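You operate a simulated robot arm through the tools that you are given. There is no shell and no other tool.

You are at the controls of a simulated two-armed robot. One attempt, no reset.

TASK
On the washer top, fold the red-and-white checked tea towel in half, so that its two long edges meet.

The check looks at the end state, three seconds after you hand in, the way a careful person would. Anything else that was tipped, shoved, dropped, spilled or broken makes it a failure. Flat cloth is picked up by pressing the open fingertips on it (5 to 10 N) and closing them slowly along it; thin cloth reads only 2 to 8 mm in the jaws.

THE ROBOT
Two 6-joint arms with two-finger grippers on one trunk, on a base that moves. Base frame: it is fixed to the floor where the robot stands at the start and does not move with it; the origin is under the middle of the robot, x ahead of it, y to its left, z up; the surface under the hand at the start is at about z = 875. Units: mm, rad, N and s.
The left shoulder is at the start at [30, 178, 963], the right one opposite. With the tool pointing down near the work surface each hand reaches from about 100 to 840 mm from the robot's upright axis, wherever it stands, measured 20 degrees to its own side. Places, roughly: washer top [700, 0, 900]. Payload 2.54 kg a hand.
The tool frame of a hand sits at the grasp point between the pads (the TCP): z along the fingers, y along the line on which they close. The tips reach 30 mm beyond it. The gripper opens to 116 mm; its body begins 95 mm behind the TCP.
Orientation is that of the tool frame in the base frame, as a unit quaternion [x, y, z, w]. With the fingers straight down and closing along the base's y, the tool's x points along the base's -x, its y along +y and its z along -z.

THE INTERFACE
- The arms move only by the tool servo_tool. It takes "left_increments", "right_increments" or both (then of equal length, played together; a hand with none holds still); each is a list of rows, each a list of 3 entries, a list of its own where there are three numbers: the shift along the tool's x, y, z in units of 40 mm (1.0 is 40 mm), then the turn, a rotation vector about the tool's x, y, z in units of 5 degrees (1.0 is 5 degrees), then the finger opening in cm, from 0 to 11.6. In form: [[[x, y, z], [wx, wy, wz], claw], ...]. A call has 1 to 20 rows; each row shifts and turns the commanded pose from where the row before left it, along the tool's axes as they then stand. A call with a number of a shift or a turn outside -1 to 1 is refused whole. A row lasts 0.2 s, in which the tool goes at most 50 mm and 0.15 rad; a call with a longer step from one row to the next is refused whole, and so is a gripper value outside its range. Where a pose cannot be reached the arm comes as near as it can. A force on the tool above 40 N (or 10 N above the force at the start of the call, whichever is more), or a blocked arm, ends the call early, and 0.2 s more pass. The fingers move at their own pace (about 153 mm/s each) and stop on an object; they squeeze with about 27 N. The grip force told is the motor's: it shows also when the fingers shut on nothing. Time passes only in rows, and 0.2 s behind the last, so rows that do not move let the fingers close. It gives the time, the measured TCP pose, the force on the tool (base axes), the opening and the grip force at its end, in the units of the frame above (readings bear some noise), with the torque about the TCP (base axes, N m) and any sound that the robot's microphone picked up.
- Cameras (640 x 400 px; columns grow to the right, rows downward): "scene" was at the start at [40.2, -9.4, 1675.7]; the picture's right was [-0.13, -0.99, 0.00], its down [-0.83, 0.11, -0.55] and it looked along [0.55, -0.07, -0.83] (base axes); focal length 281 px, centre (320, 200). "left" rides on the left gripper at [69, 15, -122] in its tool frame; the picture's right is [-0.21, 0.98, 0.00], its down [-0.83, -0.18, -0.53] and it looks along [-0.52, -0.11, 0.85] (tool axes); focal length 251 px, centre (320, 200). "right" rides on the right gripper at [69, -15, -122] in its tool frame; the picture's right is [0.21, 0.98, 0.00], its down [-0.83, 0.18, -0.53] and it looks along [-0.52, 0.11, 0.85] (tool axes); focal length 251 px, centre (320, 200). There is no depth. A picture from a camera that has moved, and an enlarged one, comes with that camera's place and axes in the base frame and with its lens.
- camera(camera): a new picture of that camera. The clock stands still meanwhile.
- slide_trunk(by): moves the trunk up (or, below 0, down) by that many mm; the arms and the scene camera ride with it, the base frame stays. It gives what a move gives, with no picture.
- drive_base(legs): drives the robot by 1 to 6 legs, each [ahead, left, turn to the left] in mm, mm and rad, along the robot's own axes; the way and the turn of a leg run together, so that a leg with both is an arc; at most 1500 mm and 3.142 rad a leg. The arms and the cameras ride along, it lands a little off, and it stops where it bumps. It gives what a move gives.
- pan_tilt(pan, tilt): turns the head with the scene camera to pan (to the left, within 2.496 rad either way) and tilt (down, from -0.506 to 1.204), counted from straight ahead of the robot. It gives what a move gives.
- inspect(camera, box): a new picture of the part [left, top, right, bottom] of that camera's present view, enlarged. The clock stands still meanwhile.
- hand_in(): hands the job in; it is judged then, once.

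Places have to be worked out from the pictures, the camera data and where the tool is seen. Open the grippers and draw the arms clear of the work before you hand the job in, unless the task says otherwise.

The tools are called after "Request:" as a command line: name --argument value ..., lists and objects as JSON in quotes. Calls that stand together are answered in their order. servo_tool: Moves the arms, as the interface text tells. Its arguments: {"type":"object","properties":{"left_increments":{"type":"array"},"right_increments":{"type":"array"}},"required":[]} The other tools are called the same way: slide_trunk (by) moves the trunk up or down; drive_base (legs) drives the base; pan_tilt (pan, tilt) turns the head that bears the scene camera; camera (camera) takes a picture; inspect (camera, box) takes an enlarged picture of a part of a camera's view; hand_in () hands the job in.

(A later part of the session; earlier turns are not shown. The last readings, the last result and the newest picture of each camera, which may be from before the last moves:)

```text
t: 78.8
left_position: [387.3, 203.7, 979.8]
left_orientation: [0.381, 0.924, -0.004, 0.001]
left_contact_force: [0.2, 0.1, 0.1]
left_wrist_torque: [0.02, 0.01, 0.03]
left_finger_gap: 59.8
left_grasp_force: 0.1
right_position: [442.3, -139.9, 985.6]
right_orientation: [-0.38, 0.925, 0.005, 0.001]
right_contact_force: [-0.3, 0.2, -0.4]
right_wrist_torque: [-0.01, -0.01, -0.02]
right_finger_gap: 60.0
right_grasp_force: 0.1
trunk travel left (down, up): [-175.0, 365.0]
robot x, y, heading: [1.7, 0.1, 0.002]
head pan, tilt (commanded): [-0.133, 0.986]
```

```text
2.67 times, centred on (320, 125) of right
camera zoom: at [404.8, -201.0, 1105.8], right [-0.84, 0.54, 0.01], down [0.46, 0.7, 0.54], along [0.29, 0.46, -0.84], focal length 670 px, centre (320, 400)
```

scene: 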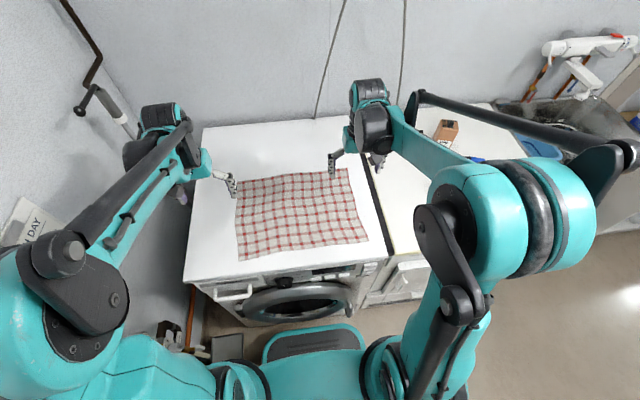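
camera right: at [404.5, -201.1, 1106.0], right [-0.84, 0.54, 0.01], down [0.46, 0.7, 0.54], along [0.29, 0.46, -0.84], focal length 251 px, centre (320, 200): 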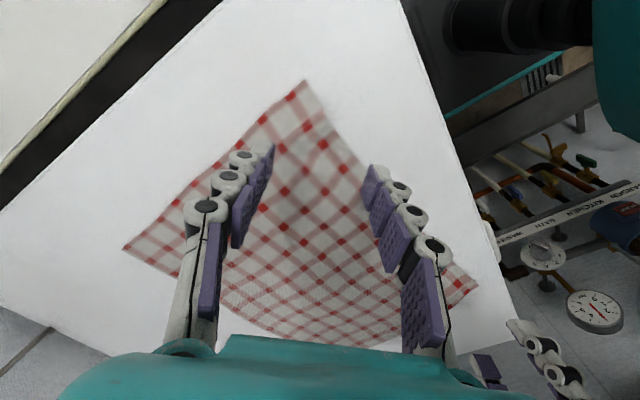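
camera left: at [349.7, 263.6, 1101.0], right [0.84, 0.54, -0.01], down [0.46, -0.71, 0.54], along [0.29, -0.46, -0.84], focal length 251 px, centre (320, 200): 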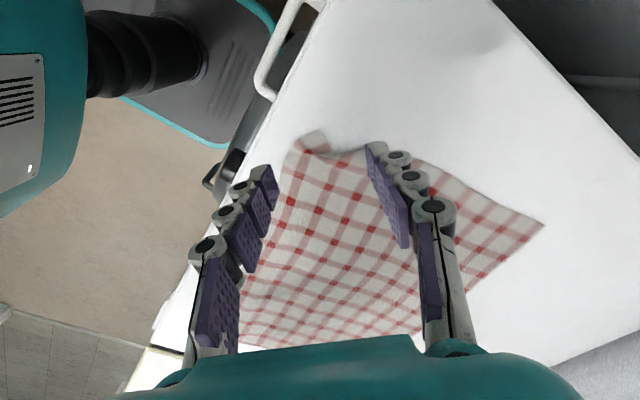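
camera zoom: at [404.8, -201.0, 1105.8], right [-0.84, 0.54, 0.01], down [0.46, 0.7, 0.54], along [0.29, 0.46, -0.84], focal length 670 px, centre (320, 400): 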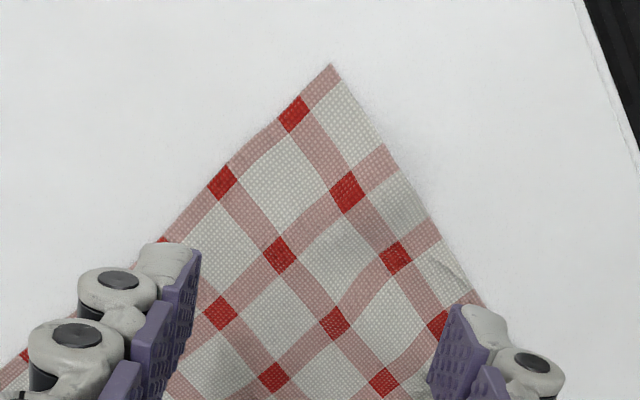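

The right corner is flat. I'll press the left flap once more at about (384,192) and drag it outward and toward the robot to flatten it.

Request:
servo_tool --left_increments '[[[-0.16, -0.265, 0.3], [0, 0, 0], 2], [[0, 0, 0.5], [0, 0, 0], 0], [[0, 0, 0.5], [0, 0, 0], 0], [[0, 0, 0.4], [0, 0, 0], 0], [[0, 0, 0.15], [0, 0, 0], 0], [[0, 0, 0.0375], [0, 0, 0], 0], [[0, 0, 0], [0, 0, 0], 0], [[0, 0, 0], [0, 0, 0], 0]]'

```text
t: 80.6
left_position: [383.6, 192.5, 904.0]
left_orientation: [0.381, 0.925, -0.004, 0.002]
left_contact_force: [5.8, 3.9, 30.3]
left_wrist_torque: [-0.05, -0.43, 0.04]
left_finger_gap: 0.0
left_grasp_force: 27.1
right_position: [441.2, -141.4, 985.7]
right_orientation: [-0.379, 0.925, 0.006, 0.002]
right_contact_force: [-0.2, 0.8, 0.2]
right_wrist_torque: [-0.02, -0.01, 0.02]
right_finger_gap: 60.2
right_grasp_force: 0.0
trunk travel left (down, up): [-175.0, 365.0]
robot x, y, heading: [1.7, -1.3, 0.003]
head pan, tilt (commanded): [-0.133, 0.986]
```

It presses with 30 N, so I'll ease up about 0.6 mm, drag the flap by (-22,+14) mm, lift and look.

Request:
servo_tool --left_increments '[[[0, 0, -0.015], [0, 0, 0], 0], [[0.08, -0.0177, 0], [0, 0, 0], 0], [[0.08, -0.0177, 0], [0, 0, 0], 0], [[0.08, -0.0177, 0], [0, 0, 0], 0], [[0.08, -0.0177, 0], [0, 0, 0], 0], [[0.08, -0.0177, 0], [0, 0, 0], 0], [[0.08, -0.0177, 0], [0, 0, 0], 0], [[0.08, -0.0177, 0], [0, 0, 0], 0], [[0.08, -0.0177, 0], [0, 0, 0], 0], [[0, 0, -0.5], [0, 0, 0], 0], [[0, 0, -0.7], [0, 0, 0], 0], [[0, 0, -0.7], [0, 0, 0], 3], [[0, 0, 0], [0, 0, 0], 6]]'

Request:
inspect --camera "left" --box '[240, 90, 440, 215]'

Request:
inspect --camera "scene" --box '[180, 110, 420, 290]'

```text
t: 83.4
left_position: [362.7, 206.7, 979.1]
left_orientation: [0.38, 0.925, -0.004, 0.001]
left_contact_force: [0.7, 0.4, -0.4]
left_wrist_torque: [0.02, 0.03, 0.02]
left_finger_gap: 60.0
left_grasp_force: 0.1
right_position: [441.9, -140.0, 983.9]
right_orientation: [-0.38, 0.925, 0.005, 0.001]
right_contact_force: [0.0, -0.5, -0.6]
right_wrist_torque: [-0.02, 0.01, 0.0]
right_finger_gap: 59.9
right_grasp_force: 0.1
trunk travel left (down, up): [-175.0, 365.0]
robot x, y, heading: [0.0, 3.6, 0.004]
head pan, tilt (commanded): [-0.133, 0.986]
```

```text
3.20 times, centred on (340, 152) of left
camera zoom: at [325.1, 266.7, 1101.7], right [0.84, 0.54, -0.01], down [0.46, -0.71, 0.54], along [0.29, -0.46, -0.84], focal length 805 px, centre (256, 352)
```

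zoom: 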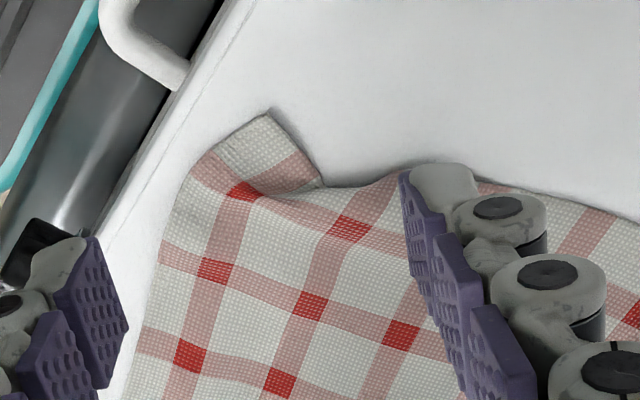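

```text
2.22 times, centred on (300, 200) of scene
camera zoom: at [40.7, -9.3, 1675.7], right [-0.13, -0.99, 0.0], down [-0.83, 0.11, -0.55], along [0.55, -0.07, -0.83], focal length 625 px, centre (364, 200)
```

zoom: 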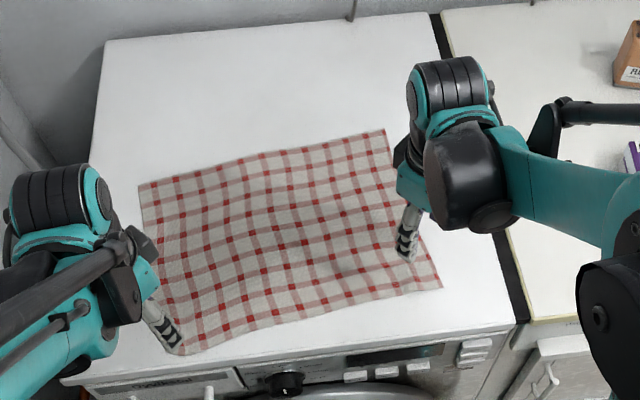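

The small corner dart stays, which is acceptable. The towel is turned about 9° with its near edge running (354,181) to (403,-166). I'll move the hands over that edge and finish the yaw so the jaws close across it.

Request:
servo_tool --left_increments '[[[-0.436, -0.185, 0], [0, 0, 0], 4], [[-0.436, -0.185, 0], [0, 0, 0], 4], [[-0.436, -0.185, 0], [0, 0, 0], 4], [[0, 0, 0], [0, 0, 0.9], 4], [[0, 0, 0], [0, 0, 0.9], 4], [[0, 0, 0], [0, 0, 0.9], 4], [[0, 0, 0], [0, 0, 0.9], 4], [[0, 0, 0], [0, 0, 0.9], 4], [[0, 0, 0], [0, 0, 0.9], 4], [[0, 0, 0], [0, 0, 0.9], 4], [[0, 0, 0], [0, 0, 0.9], 4], [[0, 0, 0.2], [0, 0, 0], 4], [[0, 0, 0.2], [0, 0, 0], 4], [[0, 0, 0.2], [0, 0, 0], 4], [[0, 0, 0.2], [0, 0, 0], 4], [[0, 0, 0], [0, 0, 0], 4]]' --right_increments '[[[0.025, 0.19, 0], [0, 0, 0], 4], [[0.025, 0.19, 0], [0, 0, 0], 4], [[0.025, 0.19, 0], [0, 0, 0], 4], [[0, 0, 0], [0, 0, -0.9], 4], [[0, 0, 0], [0, 0, -0.9], 4], [[0, 0, 0], [0, 0, -0.9], 4], [[0, 0, 0], [0, 0, -0.9], 4], [[0, 0, 0], [0, 0, -0.9], 4], [[0, 0, 0], [0, 0, -0.9], 4], [[0, 0, 0], [0, 0, -0.9], 4], [[0, 0, 0], [0, 0, -0.9], 4], [[0, 0, 0.2], [0, 0, -0.9], 4], [[0, 0, 0.2], [0, 0, -0.9], 4], [[0, 0, 0.2], [0, 0, -0.9], 4], [[0, 0, 0.2], [0, 0, -0.9], 4], [[0, 0, 0], [0, 0, 0], 4]]'

Request:
camera --camera "left"

Request:
camera --camera "right"

Request:
inspect --camera "scene" --box '[180, 110, 420, 290]'

```text
t: 86.8
left_position: [383.8, 153.1, 948.0]
left_orientation: [0.647, 0.763, -0.003, 0.002]
left_contact_force: [0.1, -0.6, 0.5]
left_wrist_torque: [-0.06, 0.0, -0.01]
left_finger_gap: 40.1
left_grasp_force: 0.1
right_position: [422.8, -126.2, 954.7]
right_orientation: [0.759, -0.651, -0.004, -0.004]
right_contact_force: [0.0, -1.0, 0.9]
right_wrist_torque: [0.0, -0.03, -0.03]
right_finger_gap: 39.7
right_grasp_force: 0.0
trunk travel left (down, up): [-175.0, 365.0]
robot x, y, heading: [-1.2, 0.9, -0.001]
head pan, tilt (commanded): [-0.133, 0.986]
```

```text
taken
camera left: at [387.4, 224.2, 1070.1], right [1.0, -0.05, 0.0], down [-0.05, -0.84, 0.54], along [-0.03, -0.54, -0.84], focal length 251 px, centre (320, 200)
```

left: 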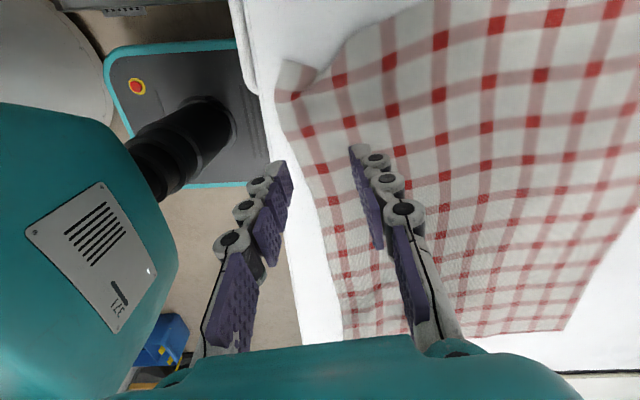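

```text
taken
camera right: at [449.9, -192.9, 1074.7], right [-0.93, -0.36, 0.0], down [-0.3, 0.78, 0.54], along [-0.19, 0.51, -0.84], focal length 251 px, centre (320, 200)
```

right: 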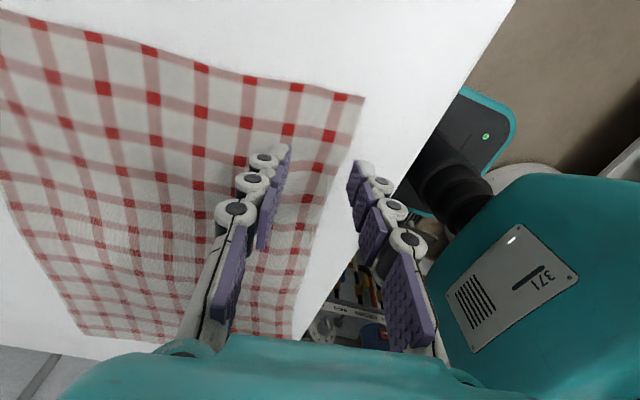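

```text
2.22 times, centred on (300, 200) of scene
camera zoom: at [39.9, -9.4, 1675.7], right [-0.13, -0.99, 0.0], down [-0.83, 0.11, -0.55], along [0.55, -0.07, -0.83], focal length 625 px, centre (364, 200)
```

zoom: 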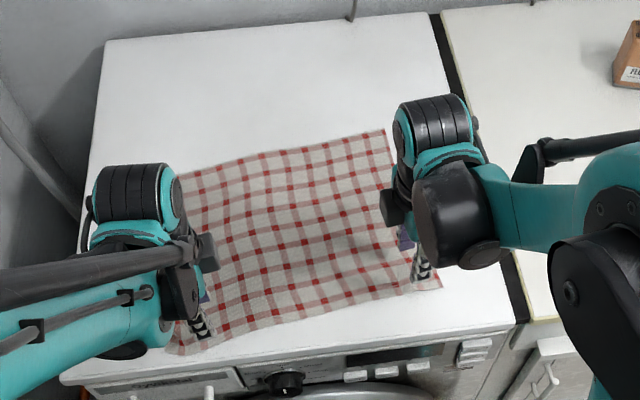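

The left edge is at x≈368 near y=155 and the right at x≈399 near y=-126. I'll shift the left hand 10 mm and the right 4 mm further onto the cloth and descend to just above contact.

Request:
servo_tool --left_increments '[[[0, 0.125, 0.2], [0, 0, 0], 4], [[0, 0.125, 0.3], [0, 0, 0], 4], [[0, 0, 0.3], [0, 0, 0], 4], [[0, 0, 0.2], [0, 0, 0], 4], [[0, 0, 0], [0, 0, 0], 4], [[0, 0, 0], [0, 0, 0], 4]]' --right_increments '[[[0, -0.05, 0.3], [0, 0, 0], 4], [[0, -0.05, 0.3], [0, 0, 0], 4], [[0, 0, 0.3], [0, 0, 0], 4], [[0, 0, 0.25], [0, 0, 0], 4], [[0, 0, 0], [0, 0, 0], 4], [[0, 0, 0], [0, 0, 0], 4]]'

Request:
inspect --camera "left" --box '[220, 80, 460, 230]'

Request:
inspect --camera "right" --box '[200, 80, 440, 230]'

```text
t: 88.2
left_position: [394.8, 153.8, 909.2]
left_orientation: [0.647, 0.762, -0.004, 0.003]
left_contact_force: [-0.2, 0.3, -0.6]
left_wrist_torque: [0.0, -0.02, 0.02]
left_finger_gap: 39.9
left_grasp_force: 0.1
right_position: [426.8, -126.3, 907.4]
right_orientation: [0.758, -0.652, -0.004, -0.003]
right_contact_force: [-0.5, 0.1, -0.5]
right_wrist_torque: [0.0, 0.06, 0.01]
right_finger_gap: 40.1
right_grasp_force: 0.0
trunk travel left (down, up): [-175.0, 365.0]
robot x, y, heading: [-3.2, -3.8, 0.003]
head pan, tilt (commanded): [-0.133, 0.986]
```

```text
2.67 times, centred on (340, 155) of left
camera zoom: at [398.0, 226.0, 1030.5], right [1.0, -0.05, 0.0], down [-0.05, -0.84, 0.54], along [-0.03, -0.54, -0.84], focal length 670 px, centre (267, 320)
```

zoom: 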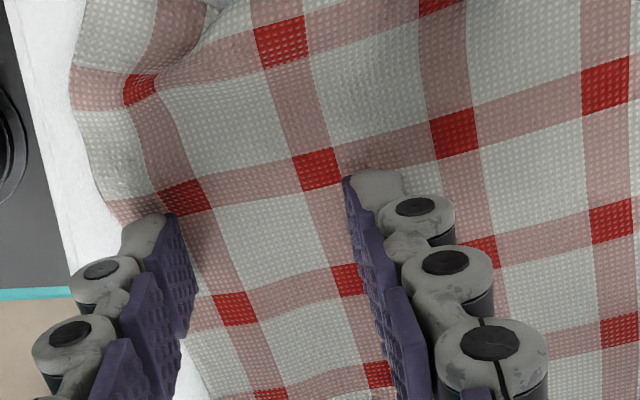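

```text
2.67 times, centred on (320, 155) of right
camera zoom: at [453.6, -191.8, 1028.0], right [-0.93, -0.36, 0.0], down [-0.3, 0.78, 0.54], along [-0.19, 0.51, -0.84], focal length 670 px, centre (320, 320)
```

zoom: 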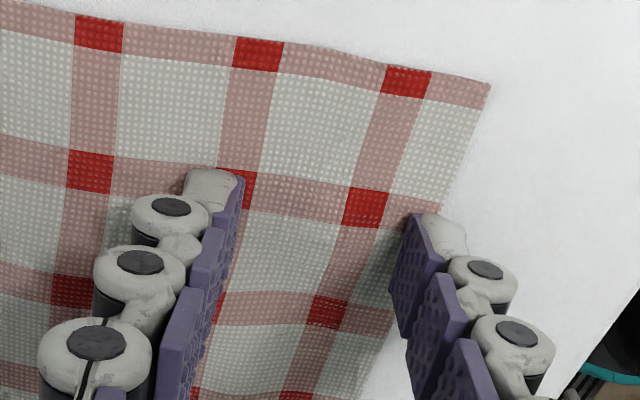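

Both hands straddle the near edge as planned. I'll lower each in small steps to find contact.

Request:
servo_tool --left_increments '[[[0, 0, 0.025], [0, 0, 0], 4], [[0, 0, 0.0125], [0, 0, 0], 4], [[0, 0, 0], [0, 0, 0], 4], [[0, 0, 0], [0, 0, 0], 4]]' --right_increments '[[[0, 0, 0.0125], [0, 0, 0], 4], [[0, 0, 0.0125], [0, 0, 0], 4], [[0, 0, 0], [0, 0, 0], 4], [[0, 0, 0], [0, 0, 0], 4]]'

```text
t: 89.2
left_position: [392.4, 153.4, 907.5]
left_orientation: [0.647, 0.763, -0.003, 0.002]
left_contact_force: [0.2, -0.6, 0.4]
left_wrist_torque: [0.05, -0.01, -0.02]
left_finger_gap: 40.0
left_grasp_force: 0.1
right_position: [427.5, -125.0, 906.4]
right_orientation: [0.759, -0.652, -0.004, -0.004]
right_contact_force: [-0.9, -0.6, 7.4]
right_wrist_torque: [-0.1, 0.12, 0.02]
right_finger_gap: 40.6
right_grasp_force: 0.7
trunk travel left (down, up): [-175.0, 365.0]
robot x, y, heading: [2.2, -2.1, 0.002]
head pan, tilt (commanded): [-0.133, 0.986]
```

The right is in contact at 7.4 N and the left is not yet, so I'll lower only the left.

Request:
servo_tool --left_increments '[[[0, 0, 0.0125], [0, 0, 0], 4], [[0, 0, 0.0125], [0, 0, 0], 4], [[0, 0, 0], [0, 0, 0], 4], [[0, 0, 0], [0, 0, 0], 4]]'

```text
t: 90.2
left_position: [392.2, 153.5, 906.9]
left_orientation: [0.648, 0.762, -0.003, 0.003]
left_contact_force: [-0.2, -0.5, -0.1]
left_wrist_torque: [0.01, -0.03, 0.02]
left_finger_gap: 40.1
left_grasp_force: 0.1
right_position: [426.2, -124.3, 905.8]
right_orientation: [0.759, -0.652, -0.004, -0.004]
right_contact_force: [0.0, -1.1, 7.4]
right_wrist_torque: [-0.12, 0.12, 0.02]
right_finger_gap: 40.7
right_grasp_force: 0.1
trunk travel left (down, up): [-175.0, 365.0]
robot x, y, heading: [0.8, 2.0, -0.003]
head pan, tilt (commanded): [-0.133, 0.986]
```

The left still has no contact; I'll go down 0.7 mm more.

Request:
servo_tool --left_increments '[[[0, 0, 0.009], [0, 0, 0], 4], [[0, 0, 0.009], [0, 0, 0], 4], [[0, 0, 0], [0, 0, 0], 4], [[0, 0, 0], [0, 0, 0], 4]]'

```text
t: 91.2
left_position: [392.6, 154.2, 906.6]
left_orientation: [0.647, 0.762, -0.003, 0.003]
left_contact_force: [0.4, -1.0, 6.1]
left_wrist_torque: [-0.04, 0.05, 0.0]
left_finger_gap: 40.5
left_grasp_force: 0.7
right_position: [426.7, -124.4, 906.0]
right_orientation: [0.759, -0.651, -0.005, -0.003]
right_contact_force: [0.1, -1.0, 5.8]
right_wrist_torque: [-0.06, 0.04, 0.01]
right_finger_gap: 40.4
right_grasp_force: 0.2
trunk travel left (down, up): [-175.0, 365.0]
robot x, y, heading: [-0.2, -1.7, -0.003]
head pan, tilt (commanded): [-0.133, 0.986]
```

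Both press with about 6 N. I'll close both slowly to 22 mm and look.

Request:
servo_tool --left_increments '[[[0, 0, 0.002], [0, 0, 0], 3.8], [[0, 0, 0], [0, 0, 0], 3.6], [[0, 0, 0], [0, 0, 0], 3.4], [[0, 0, 0], [0, 0, 0], 3.2], [[0, 0, 0], [0, 0, 0], 3.0], [[0, 0, 0], [0, 0, 0], 2.8], [[0, 0, 0], [0, 0, 0], 2.6], [[0, 0, 0], [0, 0, 0], 2.4], [[0, 0, 0], [0, 0, 0], 2.2]]' --right_increments '[[[0, 0, 0.002], [0, 0, 0], 3.8], [[0, 0, 0], [0, 0, 0], 3.6], [[0, 0, 0], [0, 0, 0], 3.4], [[0, 0, 0], [0, 0, 0], 3.2], [[0, 0, 0], [0, 0, 0], 3.0], [[0, 0, 0], [0, 0, 0], 2.8], [[0, 0, 0], [0, 0, 0], 2.6], [[0, 0, 0], [0, 0, 0], 2.4], [[0, 0, 0], [0, 0, 0], 2.2]]'

Request:
inspect --camera "left" --box '[220, 80, 460, 230]'

Request:
inspect --camera "right" --box '[200, 80, 440, 230]'

```text
t: 93.2
left_position: [391.9, 154.9, 905.5]
left_orientation: [0.648, 0.762, -0.004, 0.003]
left_contact_force: [-0.2, 0.0, 9.3]
left_wrist_torque: [0.05, 0.01, 0.0]
left_finger_gap: 21.9
left_grasp_force: 0.0
right_position: [427.4, -124.8, 906.0]
right_orientation: [0.758, -0.652, -0.003, -0.003]
right_contact_force: [0.0, 0.6, 6.7]
right_wrist_torque: [-0.04, -0.02, 0.05]
right_finger_gap: 21.0
right_grasp_force: 0.0
trunk travel left (down, up): [-175.0, 365.0]
robot x, y, heading: [-1.9, 1.7, 0.002]
head pan, tilt (commanded): [-0.133, 0.986]
```

```text
2.67 times, centred on (340, 155) of left
camera zoom: at [396.7, 225.6, 1027.2], right [1.0, -0.05, 0.0], down [-0.05, -0.84, 0.54], along [-0.03, -0.54, -0.84], focal length 670 px, centre (267, 320)
```

zoom: 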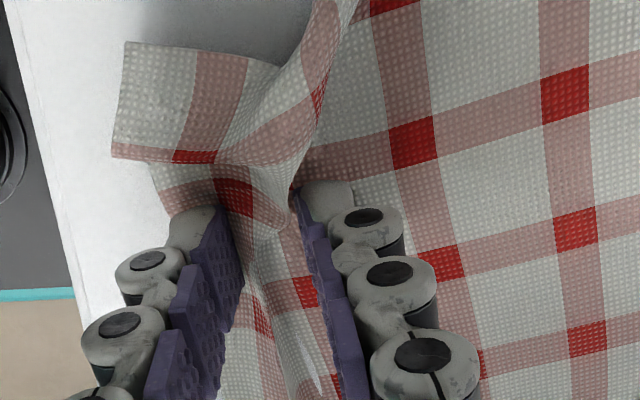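

```text
2.67 times, centred on (320, 155) of right
camera zoom: at [453.3, -191.9, 1027.1], right [-0.93, -0.36, 0.0], down [-0.3, 0.78, 0.54], along [-0.19, 0.51, -0.84], focal length 670 px, centre (320, 320)
```

zoom: 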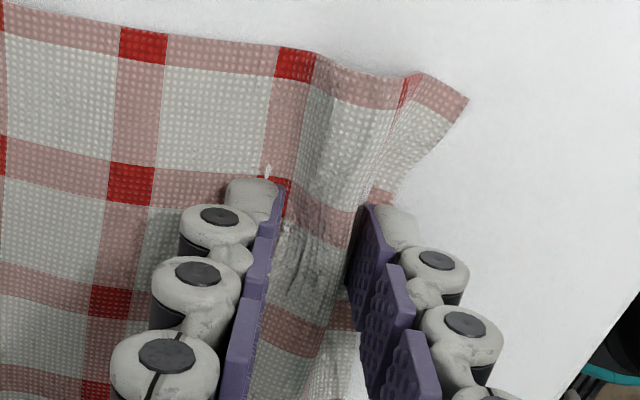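

Good ridges parallel to the near edge have formed on both sides. I'll close fully onto them.

Request:
servo_tool --left_increments '[[[0, 0, 0], [0, 0, 0], 2.0], [[0, 0, 0], [0, 0, 0], 1.8], [[0, 0, 0], [0, 0, 0], 1.6], [[0, 0, 0], [0, 0, 0], 1.4], [[0, 0, 0], [0, 0, 0], 1.2], [[0, 0, 0], [0, 0, 0], 1.0], [[0, 0, 0], [0, 0, 0], 0.8], [[0, 0, 0], [0, 0, 0], 0.6], [[0, 0, 0], [0, 0, 0], 0.4], [[0, 0, 0], [0, 0, 0], 0.2], [[0, 0, 0], [0, 0, 0], 0], [[0, 0, 0], [0, 0, 0], 0], [[0, 0, 0], [0, 0, 0], 0]]' --right_increments '[[[0, 0, 0], [0, 0, 0], 2.0], [[0, 0, 0], [0, 0, 0], 1.8], [[0, 0, 0], [0, 0, 0], 1.6], [[0, 0, 0], [0, 0, 0], 1.4], [[0, 0, 0], [0, 0, 0], 1.2], [[0, 0, 0], [0, 0, 0], 1.0], [[0, 0, 0], [0, 0, 0], 0.8], [[0, 0, 0], [0, 0, 0], 0.6], [[0, 0, 0], [0, 0, 0], 0.4], [[0, 0, 0], [0, 0, 0], 0.2], [[0, 0, 0], [0, 0, 0], 0], [[0, 0, 0], [0, 0, 0], 0], [[0, 0, 0], [0, 0, 0], 0]]'

Request:
inspect --camera "left" --box '[220, 80, 460, 230]'

Request:
inspect --camera "right" --box '[200, 80, 440, 230]'

```text
t: 96.0
left_position: [392.4, 154.2, 906.0]
left_orientation: [0.648, 0.762, -0.003, 0.003]
left_contact_force: [0.6, 0.7, -1.3]
left_wrist_torque: [0.0, -0.03, -0.02]
left_finger_gap: 1.6
left_grasp_force: 22.7
right_position: [427.0, -125.2, 905.5]
right_orientation: [0.759, -0.651, -0.004, -0.003]
right_contact_force: [-0.5, -0.3, 0.3]
right_wrist_torque: [0.0, 0.0, 0.02]
right_finger_gap: 3.5
right_grasp_force: 24.0
trunk travel left (down, up): [-175.0, 365.0]
robot x, y, heading: [0.8, 2.8, 0.001]
head pan, tilt (commanded): [-0.133, 0.986]
```

```text
2.67 times, centred on (340, 155) of left
camera zoom: at [397.2, 225.7, 1027.1], right [1.0, -0.05, 0.0], down [-0.05, -0.84, 0.54], along [-0.03, -0.54, -0.84], focal length 670 px, centre (267, 320)
```

zoom: 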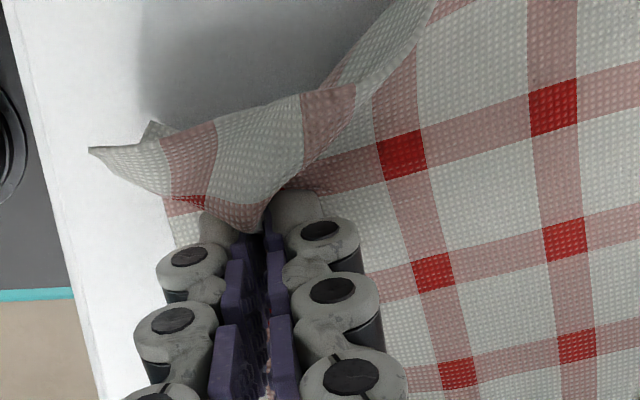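

```text
2.67 times, centred on (320, 155) of right
camera zoom: at [453.7, -191.8, 1026.9], right [-0.93, -0.36, 0.0], down [-0.3, 0.78, 0.54], along [-0.19, 0.51, -0.84], focal length 670 px, centre (320, 320)
```

zoom: 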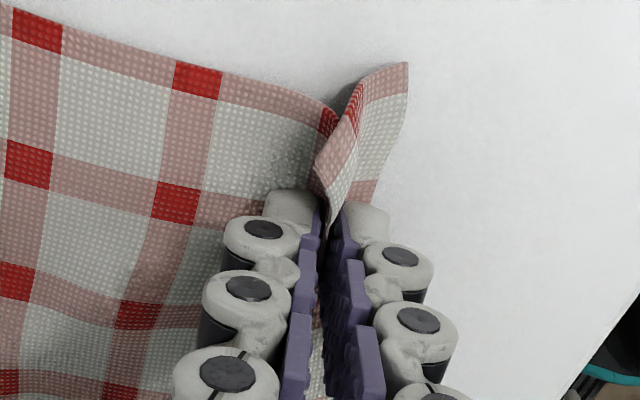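

The readings are 1.6 mm (left) and 3.5 mm (right), with ridges visible between the pads. I'll lift gently 40 mm and check both grips.

Request:
servo_tool --left_increments '[[[0, 0, -0.1], [0, 0, 0], 0], [[0, 0, -0.2], [0, 0, 0], 0], [[0, 0.05, -0.2], [0, 0, 0], 0], [[0, 0.05, -0.25], [0, 0, 0], 0], [[0, 0.05, -0.25], [0, 0, 0], 0], [[0, 0, 0], [0, 0, 0], 0]]' --right_increments '[[[0, 0, -0.1], [0, 0, 0], 0], [[0, 0, -0.2], [0, 0, 0], 0], [[0, -0.05, -0.2], [0, 0, 0], 0], [[0, -0.05, -0.25], [0, 0, 0], 0], [[0, -0.05, -0.25], [0, 0, 0], 0], [[0, 0, 0], [0, 0, 0], 0]]'

Request:
camera --camera "left"

Request:
camera --camera "right"

Request:
inspect --camera "scene" --box '[180, 110, 420, 290]'

```text
t: 97.4
left_position: [399.2, 155.3, 943.7]
left_orientation: [0.647, 0.762, -0.005, 0.002]
left_contact_force: [-3.1, -1.4, 5.4]
left_wrist_torque: [-0.01, 0.2, -0.01]
left_finger_gap: 0.4
left_grasp_force: 25.2
right_position: [433.2, -124.7, 946.6]
right_orientation: [0.759, -0.652, -0.004, -0.003]
right_contact_force: [-2.1, 0.5, 3.2]
right_wrist_torque: [0.04, -0.05, 0.0]
right_finger_gap: 0.7
right_grasp_force: 22.4
trunk travel left (down, up): [-175.0, 365.0]
robot x, y, heading: [2.8, -2.0, 0.0]
head pan, tilt (commanded): [-0.133, 0.986]
```

```text
taken
camera left: at [403.5, 227.3, 1066.0], right [1.0, -0.05, 0.0], down [-0.05, -0.84, 0.54], along [-0.03, -0.54, -0.84], focal length 251 px, centre (320, 200)
```

left: 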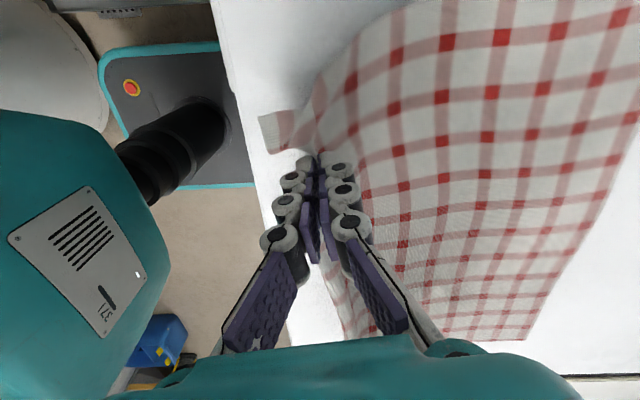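

```text
taken
camera right: at [459.8, -191.2, 1067.5], right [-0.93, -0.36, 0.0], down [-0.3, 0.78, 0.54], along [-0.19, 0.51, -0.84], focal length 251 px, centre (320, 200)
```

right: 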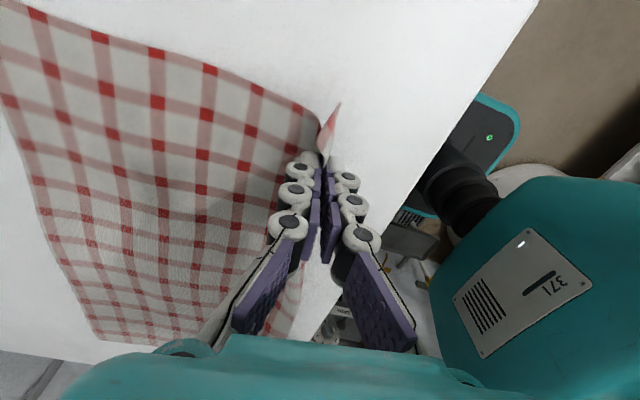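

```text
2.22 times, centred on (300, 200) of scene
camera zoom: at [40.6, -9.3, 1675.7], right [-0.13, -0.99, 0.0], down [-0.83, 0.11, -0.55], along [0.55, -0.07, -0.83], focal length 625 px, centre (364, 200)
```

zoom: 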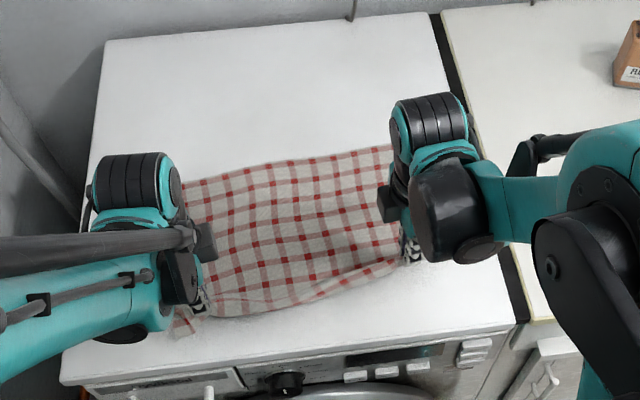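

Both hands hold, and the near edge hangs straight below the tips now. The far edge slid to about x=624 (y=202) and 664 (y=-136), so the fold should be near x≈477 left and 514 right. I'll carry up over the middle on a 95 mm radius.

Request:
servo_tool --left_increments '[[[0, 0.1425, -0.2925], [0, 0, 0], 0], [[0, 0.1425, -0.2925], [0, 0, 0], 0], [[0, 0.1425, -0.2925], [0, 0, 0], 0], [[0, 0.2375, -0.1325], [0, 0, 0], 0], [[0, 0.2375, -0.1325], [0, 0, 0], 0], [[0, 0.2375, -0.1325], [0, 0, 0], 0], [[0, 0.27, -0.05], [0, 0, 0], 0], [[0, 0.27, -0.05], [0, 0, 0], 0], [[0, 0.27, -0.05], [0, 0, 0], 0], [[0, 0, 0], [0, 0, 0], 0]]' --right_increments '[[[0, -0.1425, -0.2925], [0, 0, 0], 0], [[0, -0.1425, -0.2925], [0, 0, 0], 0], [[0, -0.1425, -0.2925], [0, 0, 0], 0], [[0, -0.2375, -0.1325], [0, 0, 0], 0], [[0, -0.2375, -0.1325], [0, 0, 0], 0], [[0, -0.2375, -0.1325], [0, 0, 0], 0], [[0, -0.27, -0.05], [0, 0, 0], 0], [[0, -0.27, -0.05], [0, 0, 0], 0], [[0, -0.27, -0.05], [0, 0, 0], 0], [[0, 0, 0], [0, 0, 0], 0]]'

Request:
camera --camera "left"

Request:
camera --camera "right"

Request:
inspect --camera "scene" --box '[180, 110, 420, 290]'

```text
t: 99.6
left_position: [474.8, 168.9, 1002.8]
left_orientation: [0.648, 0.762, -0.004, 0.003]
left_contact_force: [-0.6, -0.1, -0.5]
left_wrist_torque: [0.01, -0.02, 0.01]
left_finger_gap: 0.8
left_grasp_force: 22.3
right_position: [511.4, -113.6, 1003.2]
right_orientation: [0.759, -0.651, -0.004, -0.003]
right_contact_force: [-0.4, 0.1, 5.0]
right_wrist_torque: [-0.03, 0.0, 0.04]
right_finger_gap: 0.9
right_grasp_force: 22.9
trunk travel left (down, up): [-175.0, 365.0]
robot x, y, heading: [2.1, 1.6, 0.0]
head pan, tilt (commanded): [-0.133, 0.986]
```

```text
taken
camera left: at [479.4, 240.3, 1124.4], right [1.0, -0.05, 0.0], down [-0.05, -0.84, 0.54], along [-0.03, -0.54, -0.84], focal length 251 px, centre (320, 200)
```

left: 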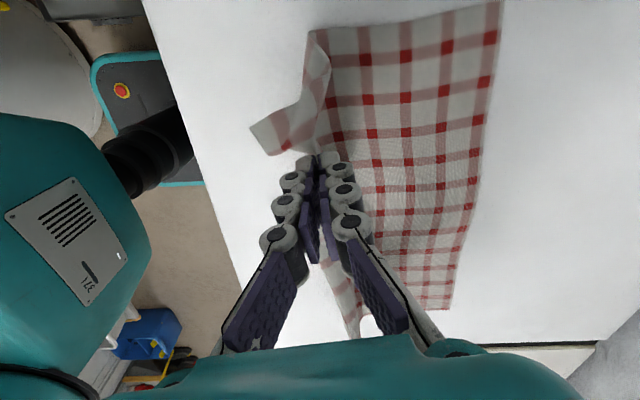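

```text
taken
camera right: at [537.6, -180.5, 1124.7], right [-0.93, -0.36, 0.0], down [-0.3, 0.78, 0.54], along [-0.19, 0.51, -0.84], focal length 251 px, centre (320, 200)
```

right: 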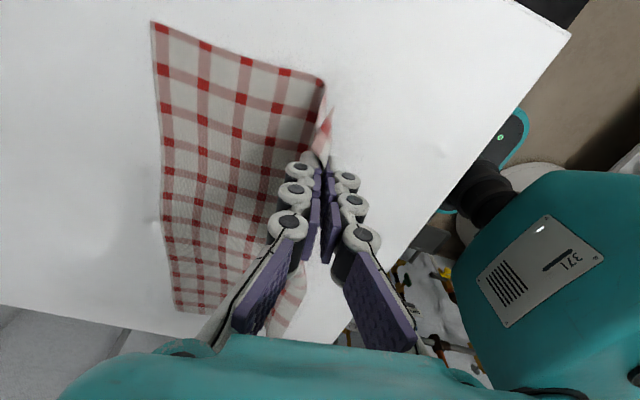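

```text
2.22 times, centred on (300, 200) of scene
camera zoom: at [39.2, -9.5, 1675.7], right [-0.13, -0.99, 0.0], down [-0.83, 0.11, -0.55], along [0.55, -0.07, -0.83], focal length 625 px, centre (364, 200)
```

zoom: 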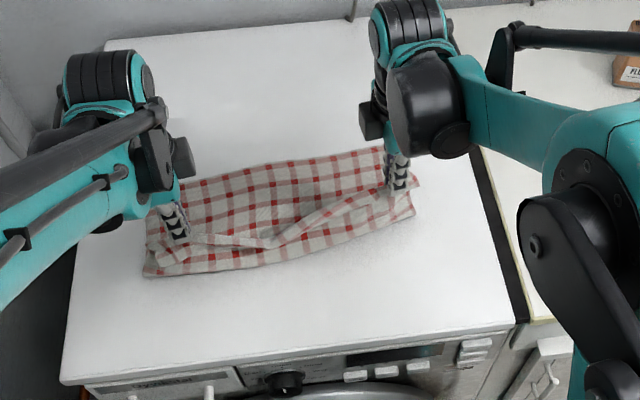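

The cloth now hangs straight under the hands, with the fold at about (475,251) to (523,-149) and the far edge at (623,257) to (669,-140), so it is at mid-length as wanted. I'll continue past vertical on the same radius with a slight tilt, then look before releasing.

Request:
servo_tool --left_increments '[[[0.0125, 0.3075, -0.0025], [0.5, 0, 0], 0], [[0.0125, 0.3085, 0.0165], [0.5, 0, 0], 0], [[0.0125, 0.304, 0.036], [0.5, 0, 0], 0], [[0.0125, 0.3025, 0.056], [0.5, 0, 0], 0], [[0.0125, 0.2995, 0.072], [0.5, 0, 0], 0], [[0.0125, 0.291, 0.089], [0.5, 0, 0], 0], [[0, 0, 0], [0, 0, 0], 0]]' --right_increments '[[[0.0125, -0.3075, -0.0025], [-0.5, 0, 0], 0], [[0.0125, -0.3085, 0.0165], [-0.5, 0, 0], 0], [[0.0125, -0.304, 0.036], [-0.5, 0, 0], 0], [[0.0125, -0.3025, 0.056], [-0.5, 0, 0], 0], [[0.0125, -0.2995, 0.072], [-0.5, 0, 0], 0], [[0.0125, -0.291, 0.089], [-0.5, 0, 0], 0], [[0, 0, 0], [0, 0, 0], 0]]'

Request:
camera --camera "left"

Request:
camera --camera "right"

Request:
inspect --camera "scene" --box '[210, 130, 370, 230]'

```text
t: 101.2
left_position: [543.4, 184.6, 984.7]
left_orientation: [0.642, 0.756, -0.104, -0.081]
left_contact_force: [0.0, 0.3, 1.0]
left_wrist_torque: [0.02, -0.01, 0.03]
left_finger_gap: 0.0
left_grasp_force: 26.6
right_position: [580.1, -105.6, 985.5]
right_orientation: [0.753, -0.645, -0.089, 0.096]
right_contact_force: [-2.7, -0.2, 0.9]
right_wrist_torque: [0.02, -0.27, 0.0]
right_finger_gap: 3.7
right_grasp_force: 33.3
trunk travel left (down, up): [-175.0, 365.0]
robot x, y, heading: [0.4, 1.1, -0.003]
head pan, tilt (commanded): [-0.133, 0.986]
```

```text
taken
camera left: at [578.7, 260.9, 1098.3], right [0.97, -0.06, -0.25], down [0.1, -0.82, 0.57], along [-0.24, -0.57, -0.78], focal length 251 px, centre (320, 200)
```

left: 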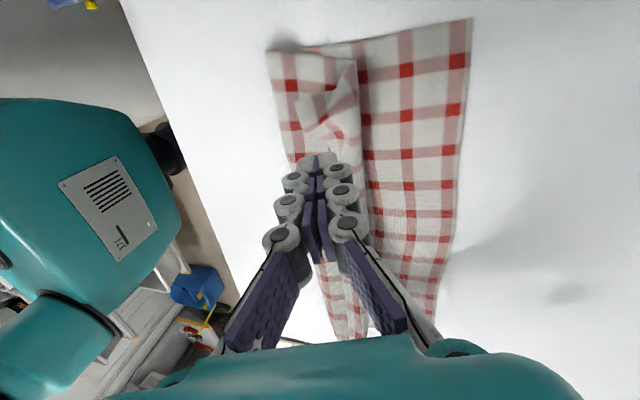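

```text
taken
camera right: at [637.1, -168.0, 1099.2], right [-0.9, -0.36, 0.25], down [-0.16, 0.8, 0.57], along [-0.41, 0.47, -0.78], focal length 251 px, centre (320, 200)
```

right: 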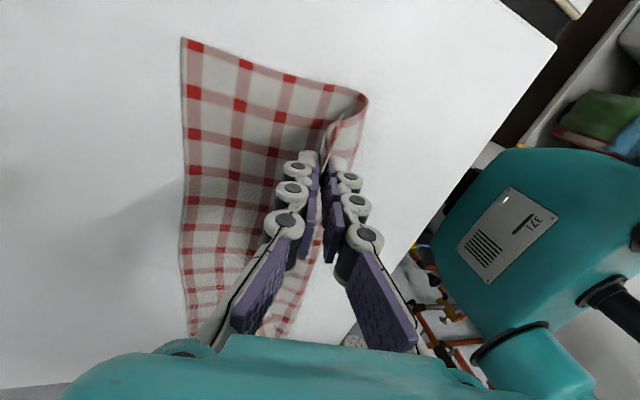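

```text
4.00 times, centred on (290, 180) of scene
camera zoom: at [38.7, -9.6, 1675.8], right [-0.13, -0.99, 0.0], down [-0.83, 0.11, -0.55], along [0.55, -0.07, -0.83], focal length 1125 px, centre (440, 280)
```

zoom: 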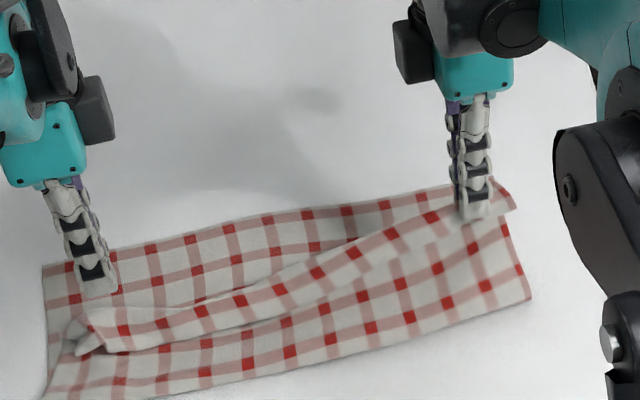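

The left lost its grip (0.0 mm) while the right holds at 3.7 mm, and the fold on the right is correctly placed (519 versus far edge 670). I'll take the right side on past vertical, then open it in the air and withdraw upward so its half falls forward.

Request:
servo_tool --left_increments '[[[0, 0, -0.3], [0, 0, 0], 0], [[0, 0, -0.5], [0, 0, 0], 0], [[0, 0, -0.5], [0, 0, 0], 0], [[0, 0, -0.3], [0, 0, 0], 0], [[0, 0, 0], [0, 0, 0], 0], [[0, 0, 0], [0, 0, 0], 0]]' --right_increments '[[[0, -0.31, 0.141], [-0.5, 0, 0], 0], [[0, -0.315, 0.127], [-0.5, 0, 0], 0], [[0, -0.2, 0.05], [0, 0, 0], 2.0], [[0, 0, -0.8], [0, 0, 0], 5], [[0, 0, -1.0], [0, 0, 0], 5], [[0, 0, 0], [0, 0, 0], 5]]'

Request:
camera --camera "left"

Request:
camera --camera "right"

Request:
inspect --camera "scene" --box '[210, 130, 370, 230]'

```text
t: 102.6
left_position: [560.9, 184.7, 1044.5]
left_orientation: [0.642, 0.756, -0.103, -0.081]
left_contact_force: [-0.6, 0.2, 0.3]
left_wrist_torque: [-0.01, 0.03, -0.05]
left_finger_gap: 0.3
left_grasp_force: 27.3
right_position: [632.7, -95.3, 1030.0]
right_orientation: [0.749, -0.64, -0.117, 0.127]
right_contact_force: [-0.5, -0.1, 0.3]
right_wrist_torque: [-0.01, 0.01, 0.0]
right_finger_gap: 49.8
right_grasp_force: 0.1
trunk travel left (down, up): [-175.0, 365.0]
robot x, y, heading: [-1.0, -1.4, 0.002]
head pan, tilt (commanded): [-0.133, 0.986]
```

```text
taken
camera left: at [596.0, 261.3, 1158.6], right [0.97, -0.06, -0.25], down [0.1, -0.82, 0.57], along [-0.24, -0.57, -0.78], focal length 251 px, centre (320, 200)
```

left: 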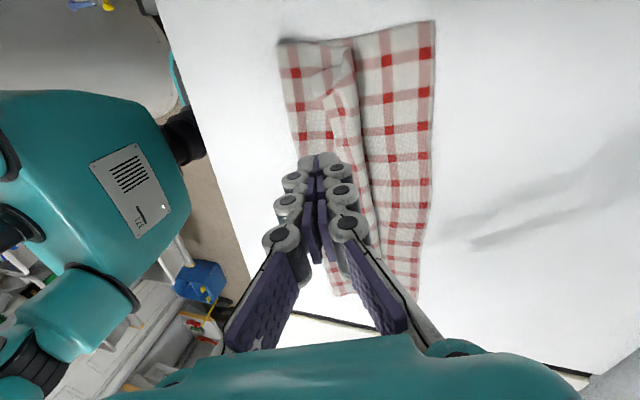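

```text
taken
camera right: at [699.9, -156.9, 1138.2], right [-0.87, -0.35, 0.33], down [-0.11, 0.81, 0.57], along [-0.47, 0.46, -0.75], focal length 251 px, centre (320, 200)
```

right: 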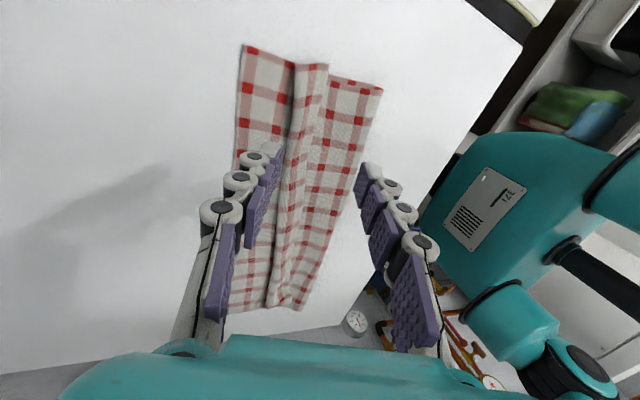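

```text
4.00 times, centred on (290, 180) of scene
camera zoom: at [40.2, -9.5, 1675.7], right [-0.13, -0.99, 0.0], down [-0.83, 0.11, -0.55], along [0.55, -0.07, -0.83], focal length 1125 px, centre (440, 280)
```

zoom: 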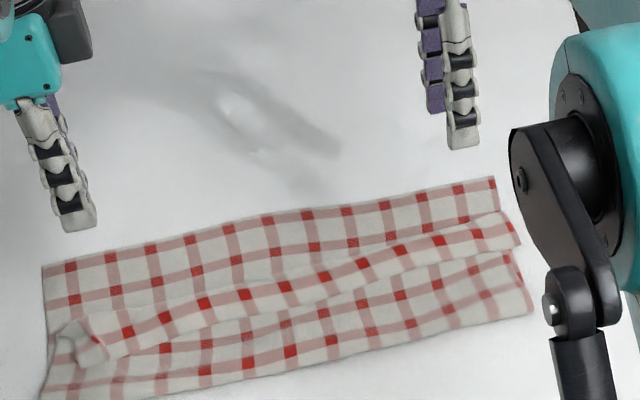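

Both hands are free. The towel is folded at the right place, but the last 39 mm of the top layer lies folded back as an even strip (edge line about (518,198) to (581,-146), bend about (559,240) to (620,-138)). I'll turn the hands upright and back so the jaws close along the edge, then pick that strip up and flip it over.

Request:
servo_tool --left_increments '[[[0, 0, 0], [-1, 0, 0], 4], [[0, 0, 0], [-1, 0, 0], 4], [[0, 0, 0], [-1, 0, 0], 4], [[0, 0, 0], [0, 0, 0], 4], [[0, 0, 0], [0, 0, -1], 4], [[0, 0, 0], [0, 0, -1], 4], [[0, 0, 0], [0, 0, -1], 4], [[0, 0, 0], [0, 0, -1], 4], [[0, 0, 0], [0, 0, -1], 4], [[0, 0, 0], [0, 0, -1], 4], [[0, 0, 0], [0, 0, -1], 4], [[0, 0, 0], [0, 0, -1], 4], [[0, 0, 0], [0, 0, -1], 4], [[0, 0, 0], [0, 0, -1], 4], [[0, 0, 0], [0, 0, -1], 4], [[0, 0, 0], [0, 0, -1], 4], [[0, 0, 0], [0, 0, -1], 4], [[0, 0, 0], [0, 0, -1], 4], [[0, 0, 0], [0, 0, -1], 4], [[0, 0, 0], [0, 0, -1], 4]]' --right_increments '[[[0, 0, 0], [1, 0, 0], 4], [[0, 0, 0], [1, 0, 0], 4], [[0, 0, 0], [1, 0, 0], 4], [[0, 0, 0], [1, 0, 0], 4], [[0, 0, 0], [0, 0, 1], 4], [[0, 0, 0], [0, 0, 1], 4], [[0, 0, 0], [0, 0, 1], 4], [[0, 0, 0], [0, 0, 1], 4], [[0, 0, 0], [0, 0, 1], 4], [[0, 0, 0], [0, 0, 1], 4], [[0, 0, 0], [0, 0, 1], 4], [[0, 0, 0], [0, 0, 1], 4], [[0, 0, 0], [0, 0, 1], 4], [[0, 0, 0], [0, 0, 1], 4], [[0, 0, 0], [0, 0, 1], 4], [[0, 0, 0], [0, 0, 1], 4], [[0, 0, 0], [0, 0, 1], 4], [[0, 0, 0], [0, 0, 1], 4], [[0, 0, 0], [0, 0, 1], 4], [[0, 0, 0], [0, 0, 1], 4]]'

Request:
camera --camera "left"

Request:
camera --camera "right"

Request:
inspect --camera "scene" --box '[210, 130, 370, 230]'

```text
t: 106.8
left_position: [559.4, 186.6, 1045.5]
left_orientation: [0.006, 1.0, -0.005, 0.001]
left_contact_force: [0.6, 0.4, -0.4]
left_wrist_torque: [-0.01, -0.01, -0.01]
left_finger_gap: 39.9
left_grasp_force: 0.0
right_position: [632.6, -97.7, 1032.0]
right_orientation: [-0.162, 0.987, 0.005, 0.0]
right_contact_force: [0.1, 0.4, -0.4]
right_wrist_torque: [-0.02, -0.02, 0.02]
right_finger_gap: 40.3
right_grasp_force: 0.1
trunk travel left (down, up): [-175.0, 365.0]
robot x, y, heading: [2.0, -3.3, 0.005]
head pan, tilt (commanded): [-0.133, 0.986]
```

```text
taken
camera left: at [492.5, 202.5, 1167.7], right [0.23, 0.97, -0.01], down [0.82, -0.19, 0.53], along [0.52, -0.13, -0.84], focal length 251 px, centre (320, 200)
```

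left: 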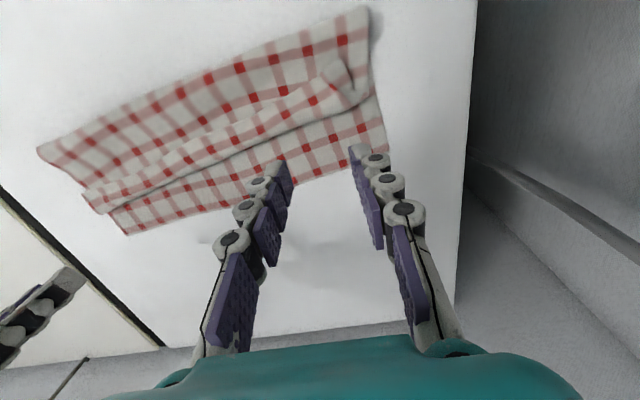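

```text
taken
camera right: at [573.2, -135.0, 1152.2], right [-0.52, 0.86, 0.01], down [0.73, 0.43, 0.54], along [0.46, 0.28, -0.84], focal length 251 px, centre (320, 200)
```

right: 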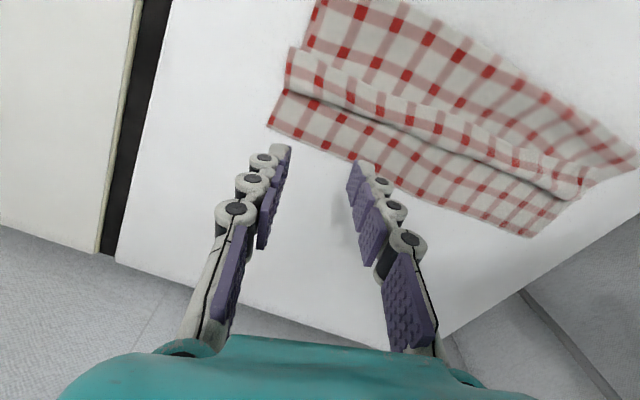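

```text
4.00 times, centred on (290, 180) of scene
camera zoom: at [40.2, -9.4, 1675.7], right [-0.13, -0.99, 0.0], down [-0.83, 0.11, -0.55], along [0.55, -0.07, -0.83], focal length 1125 px, centre (440, 280)
```

zoom: 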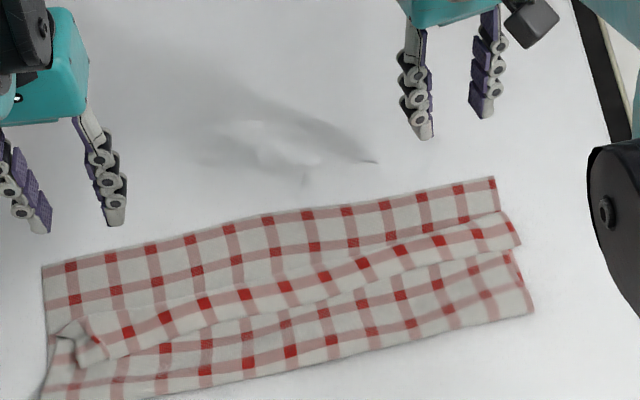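

It's a clear view: the edge line runs (521,204) to (583,-141), the bend (558,231) to (621,-140), and the far edge (617,252) to (669,-143), so flipping the strip will bring the edges almost together. I'll place the hands over the strip's edge, jaws along it.

Request:
servo_tool --left_increments '[[[0.109, -0.316, 0.6], [0, 0, 0], 4], [[0.109, -0.316, 0.6], [0, 0, 0], 4], [[0.109, -0.316, 0.6], [0, 0, 0], 4], [[0.109, -0.316, 0.6], [0, 0, 0], 4], [[0, 0, 0.2], [0, 0, -1], 4], [[0, 0, 0.2], [0, 0, -1], 4], [[0, 0, 0], [0, 0, 0], 4]]' --right_increments '[[[0.28, 0.119, 0.5], [0, 0, 0], 4], [[0.28, 0.119, 0.5], [0, 0, 0], 4], [[0.28, 0.119, 0.5], [0, 0, 0], 4], [[0.28, 0.119, 0.5], [0, 0, 0], 4], [[0, 0, 0.25], [0, 0, 0.87], 4], [[0, 0, 0.25], [0, 0, 0.87], 4], [[0, 0, 0], [0, 0, 0], 4]]'

Request:
inspect --camera "left" --box '[160, 60, 480, 260]'

Request:
inspect --camera "right" --box '[160, 60, 480, 260]'

```text
t: 108.4
left_position: [544.6, 135.0, 934.4]
left_orientation: [-0.082, 0.997, -0.004, 0.0]
left_contact_force: [0.8, 0.1, -0.4]
left_wrist_torque: [0.02, 0.02, -0.01]
left_finger_gap: 40.1
left_grasp_force: 0.1
right_position: [584.6, -92.0, 930.7]
right_orientation: [-0.087, 0.996, 0.005, 0.0]
right_contact_force: [1.0, -0.7, -1.0]
right_wrist_torque: [0.01, -0.01, 0.01]
right_finger_gap: 39.9
right_grasp_force: 0.1
trunk travel left (down, up): [-175.0, 365.0]
robot x, y, heading: [4.9, -1.7, -0.001]
head pan, tilt (commanded): [-0.133, 0.986]
```

```text
2.00 times, centred on (320, 160) of left
camera zoom: at [473.3, 139.0, 1056.5], right [0.05, 1.0, -0.01], down [0.84, -0.04, 0.53], along [0.53, -0.04, -0.85], focal length 503 px, centre (320, 280)
```

zoom: 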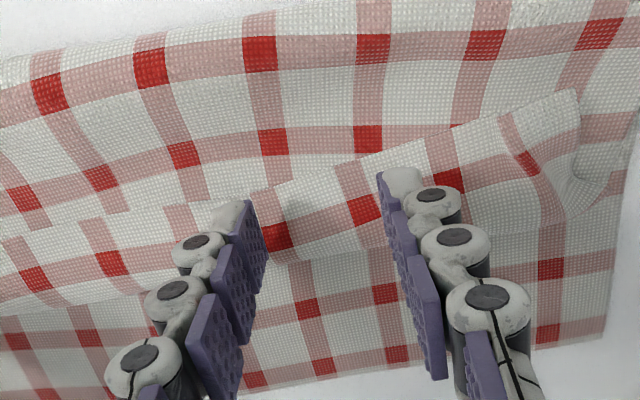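

```text
2.00 times, centred on (320, 160) of right
camera zoom: at [519.9, -120.5, 1052.1], right [-0.38, 0.92, 0.01], down [0.78, 0.32, 0.54], along [0.49, 0.21, -0.84], focal length 503 px, centre (320, 280)
```

zoom: 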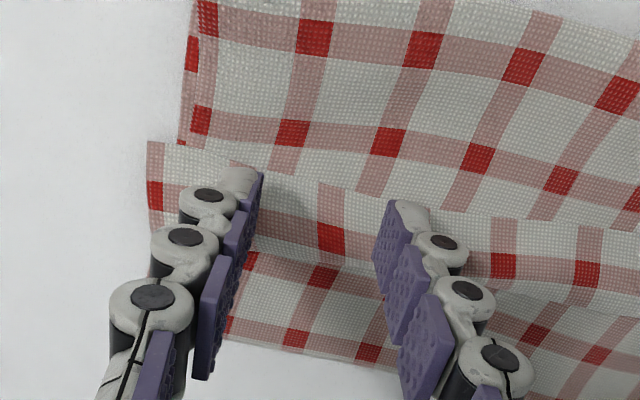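

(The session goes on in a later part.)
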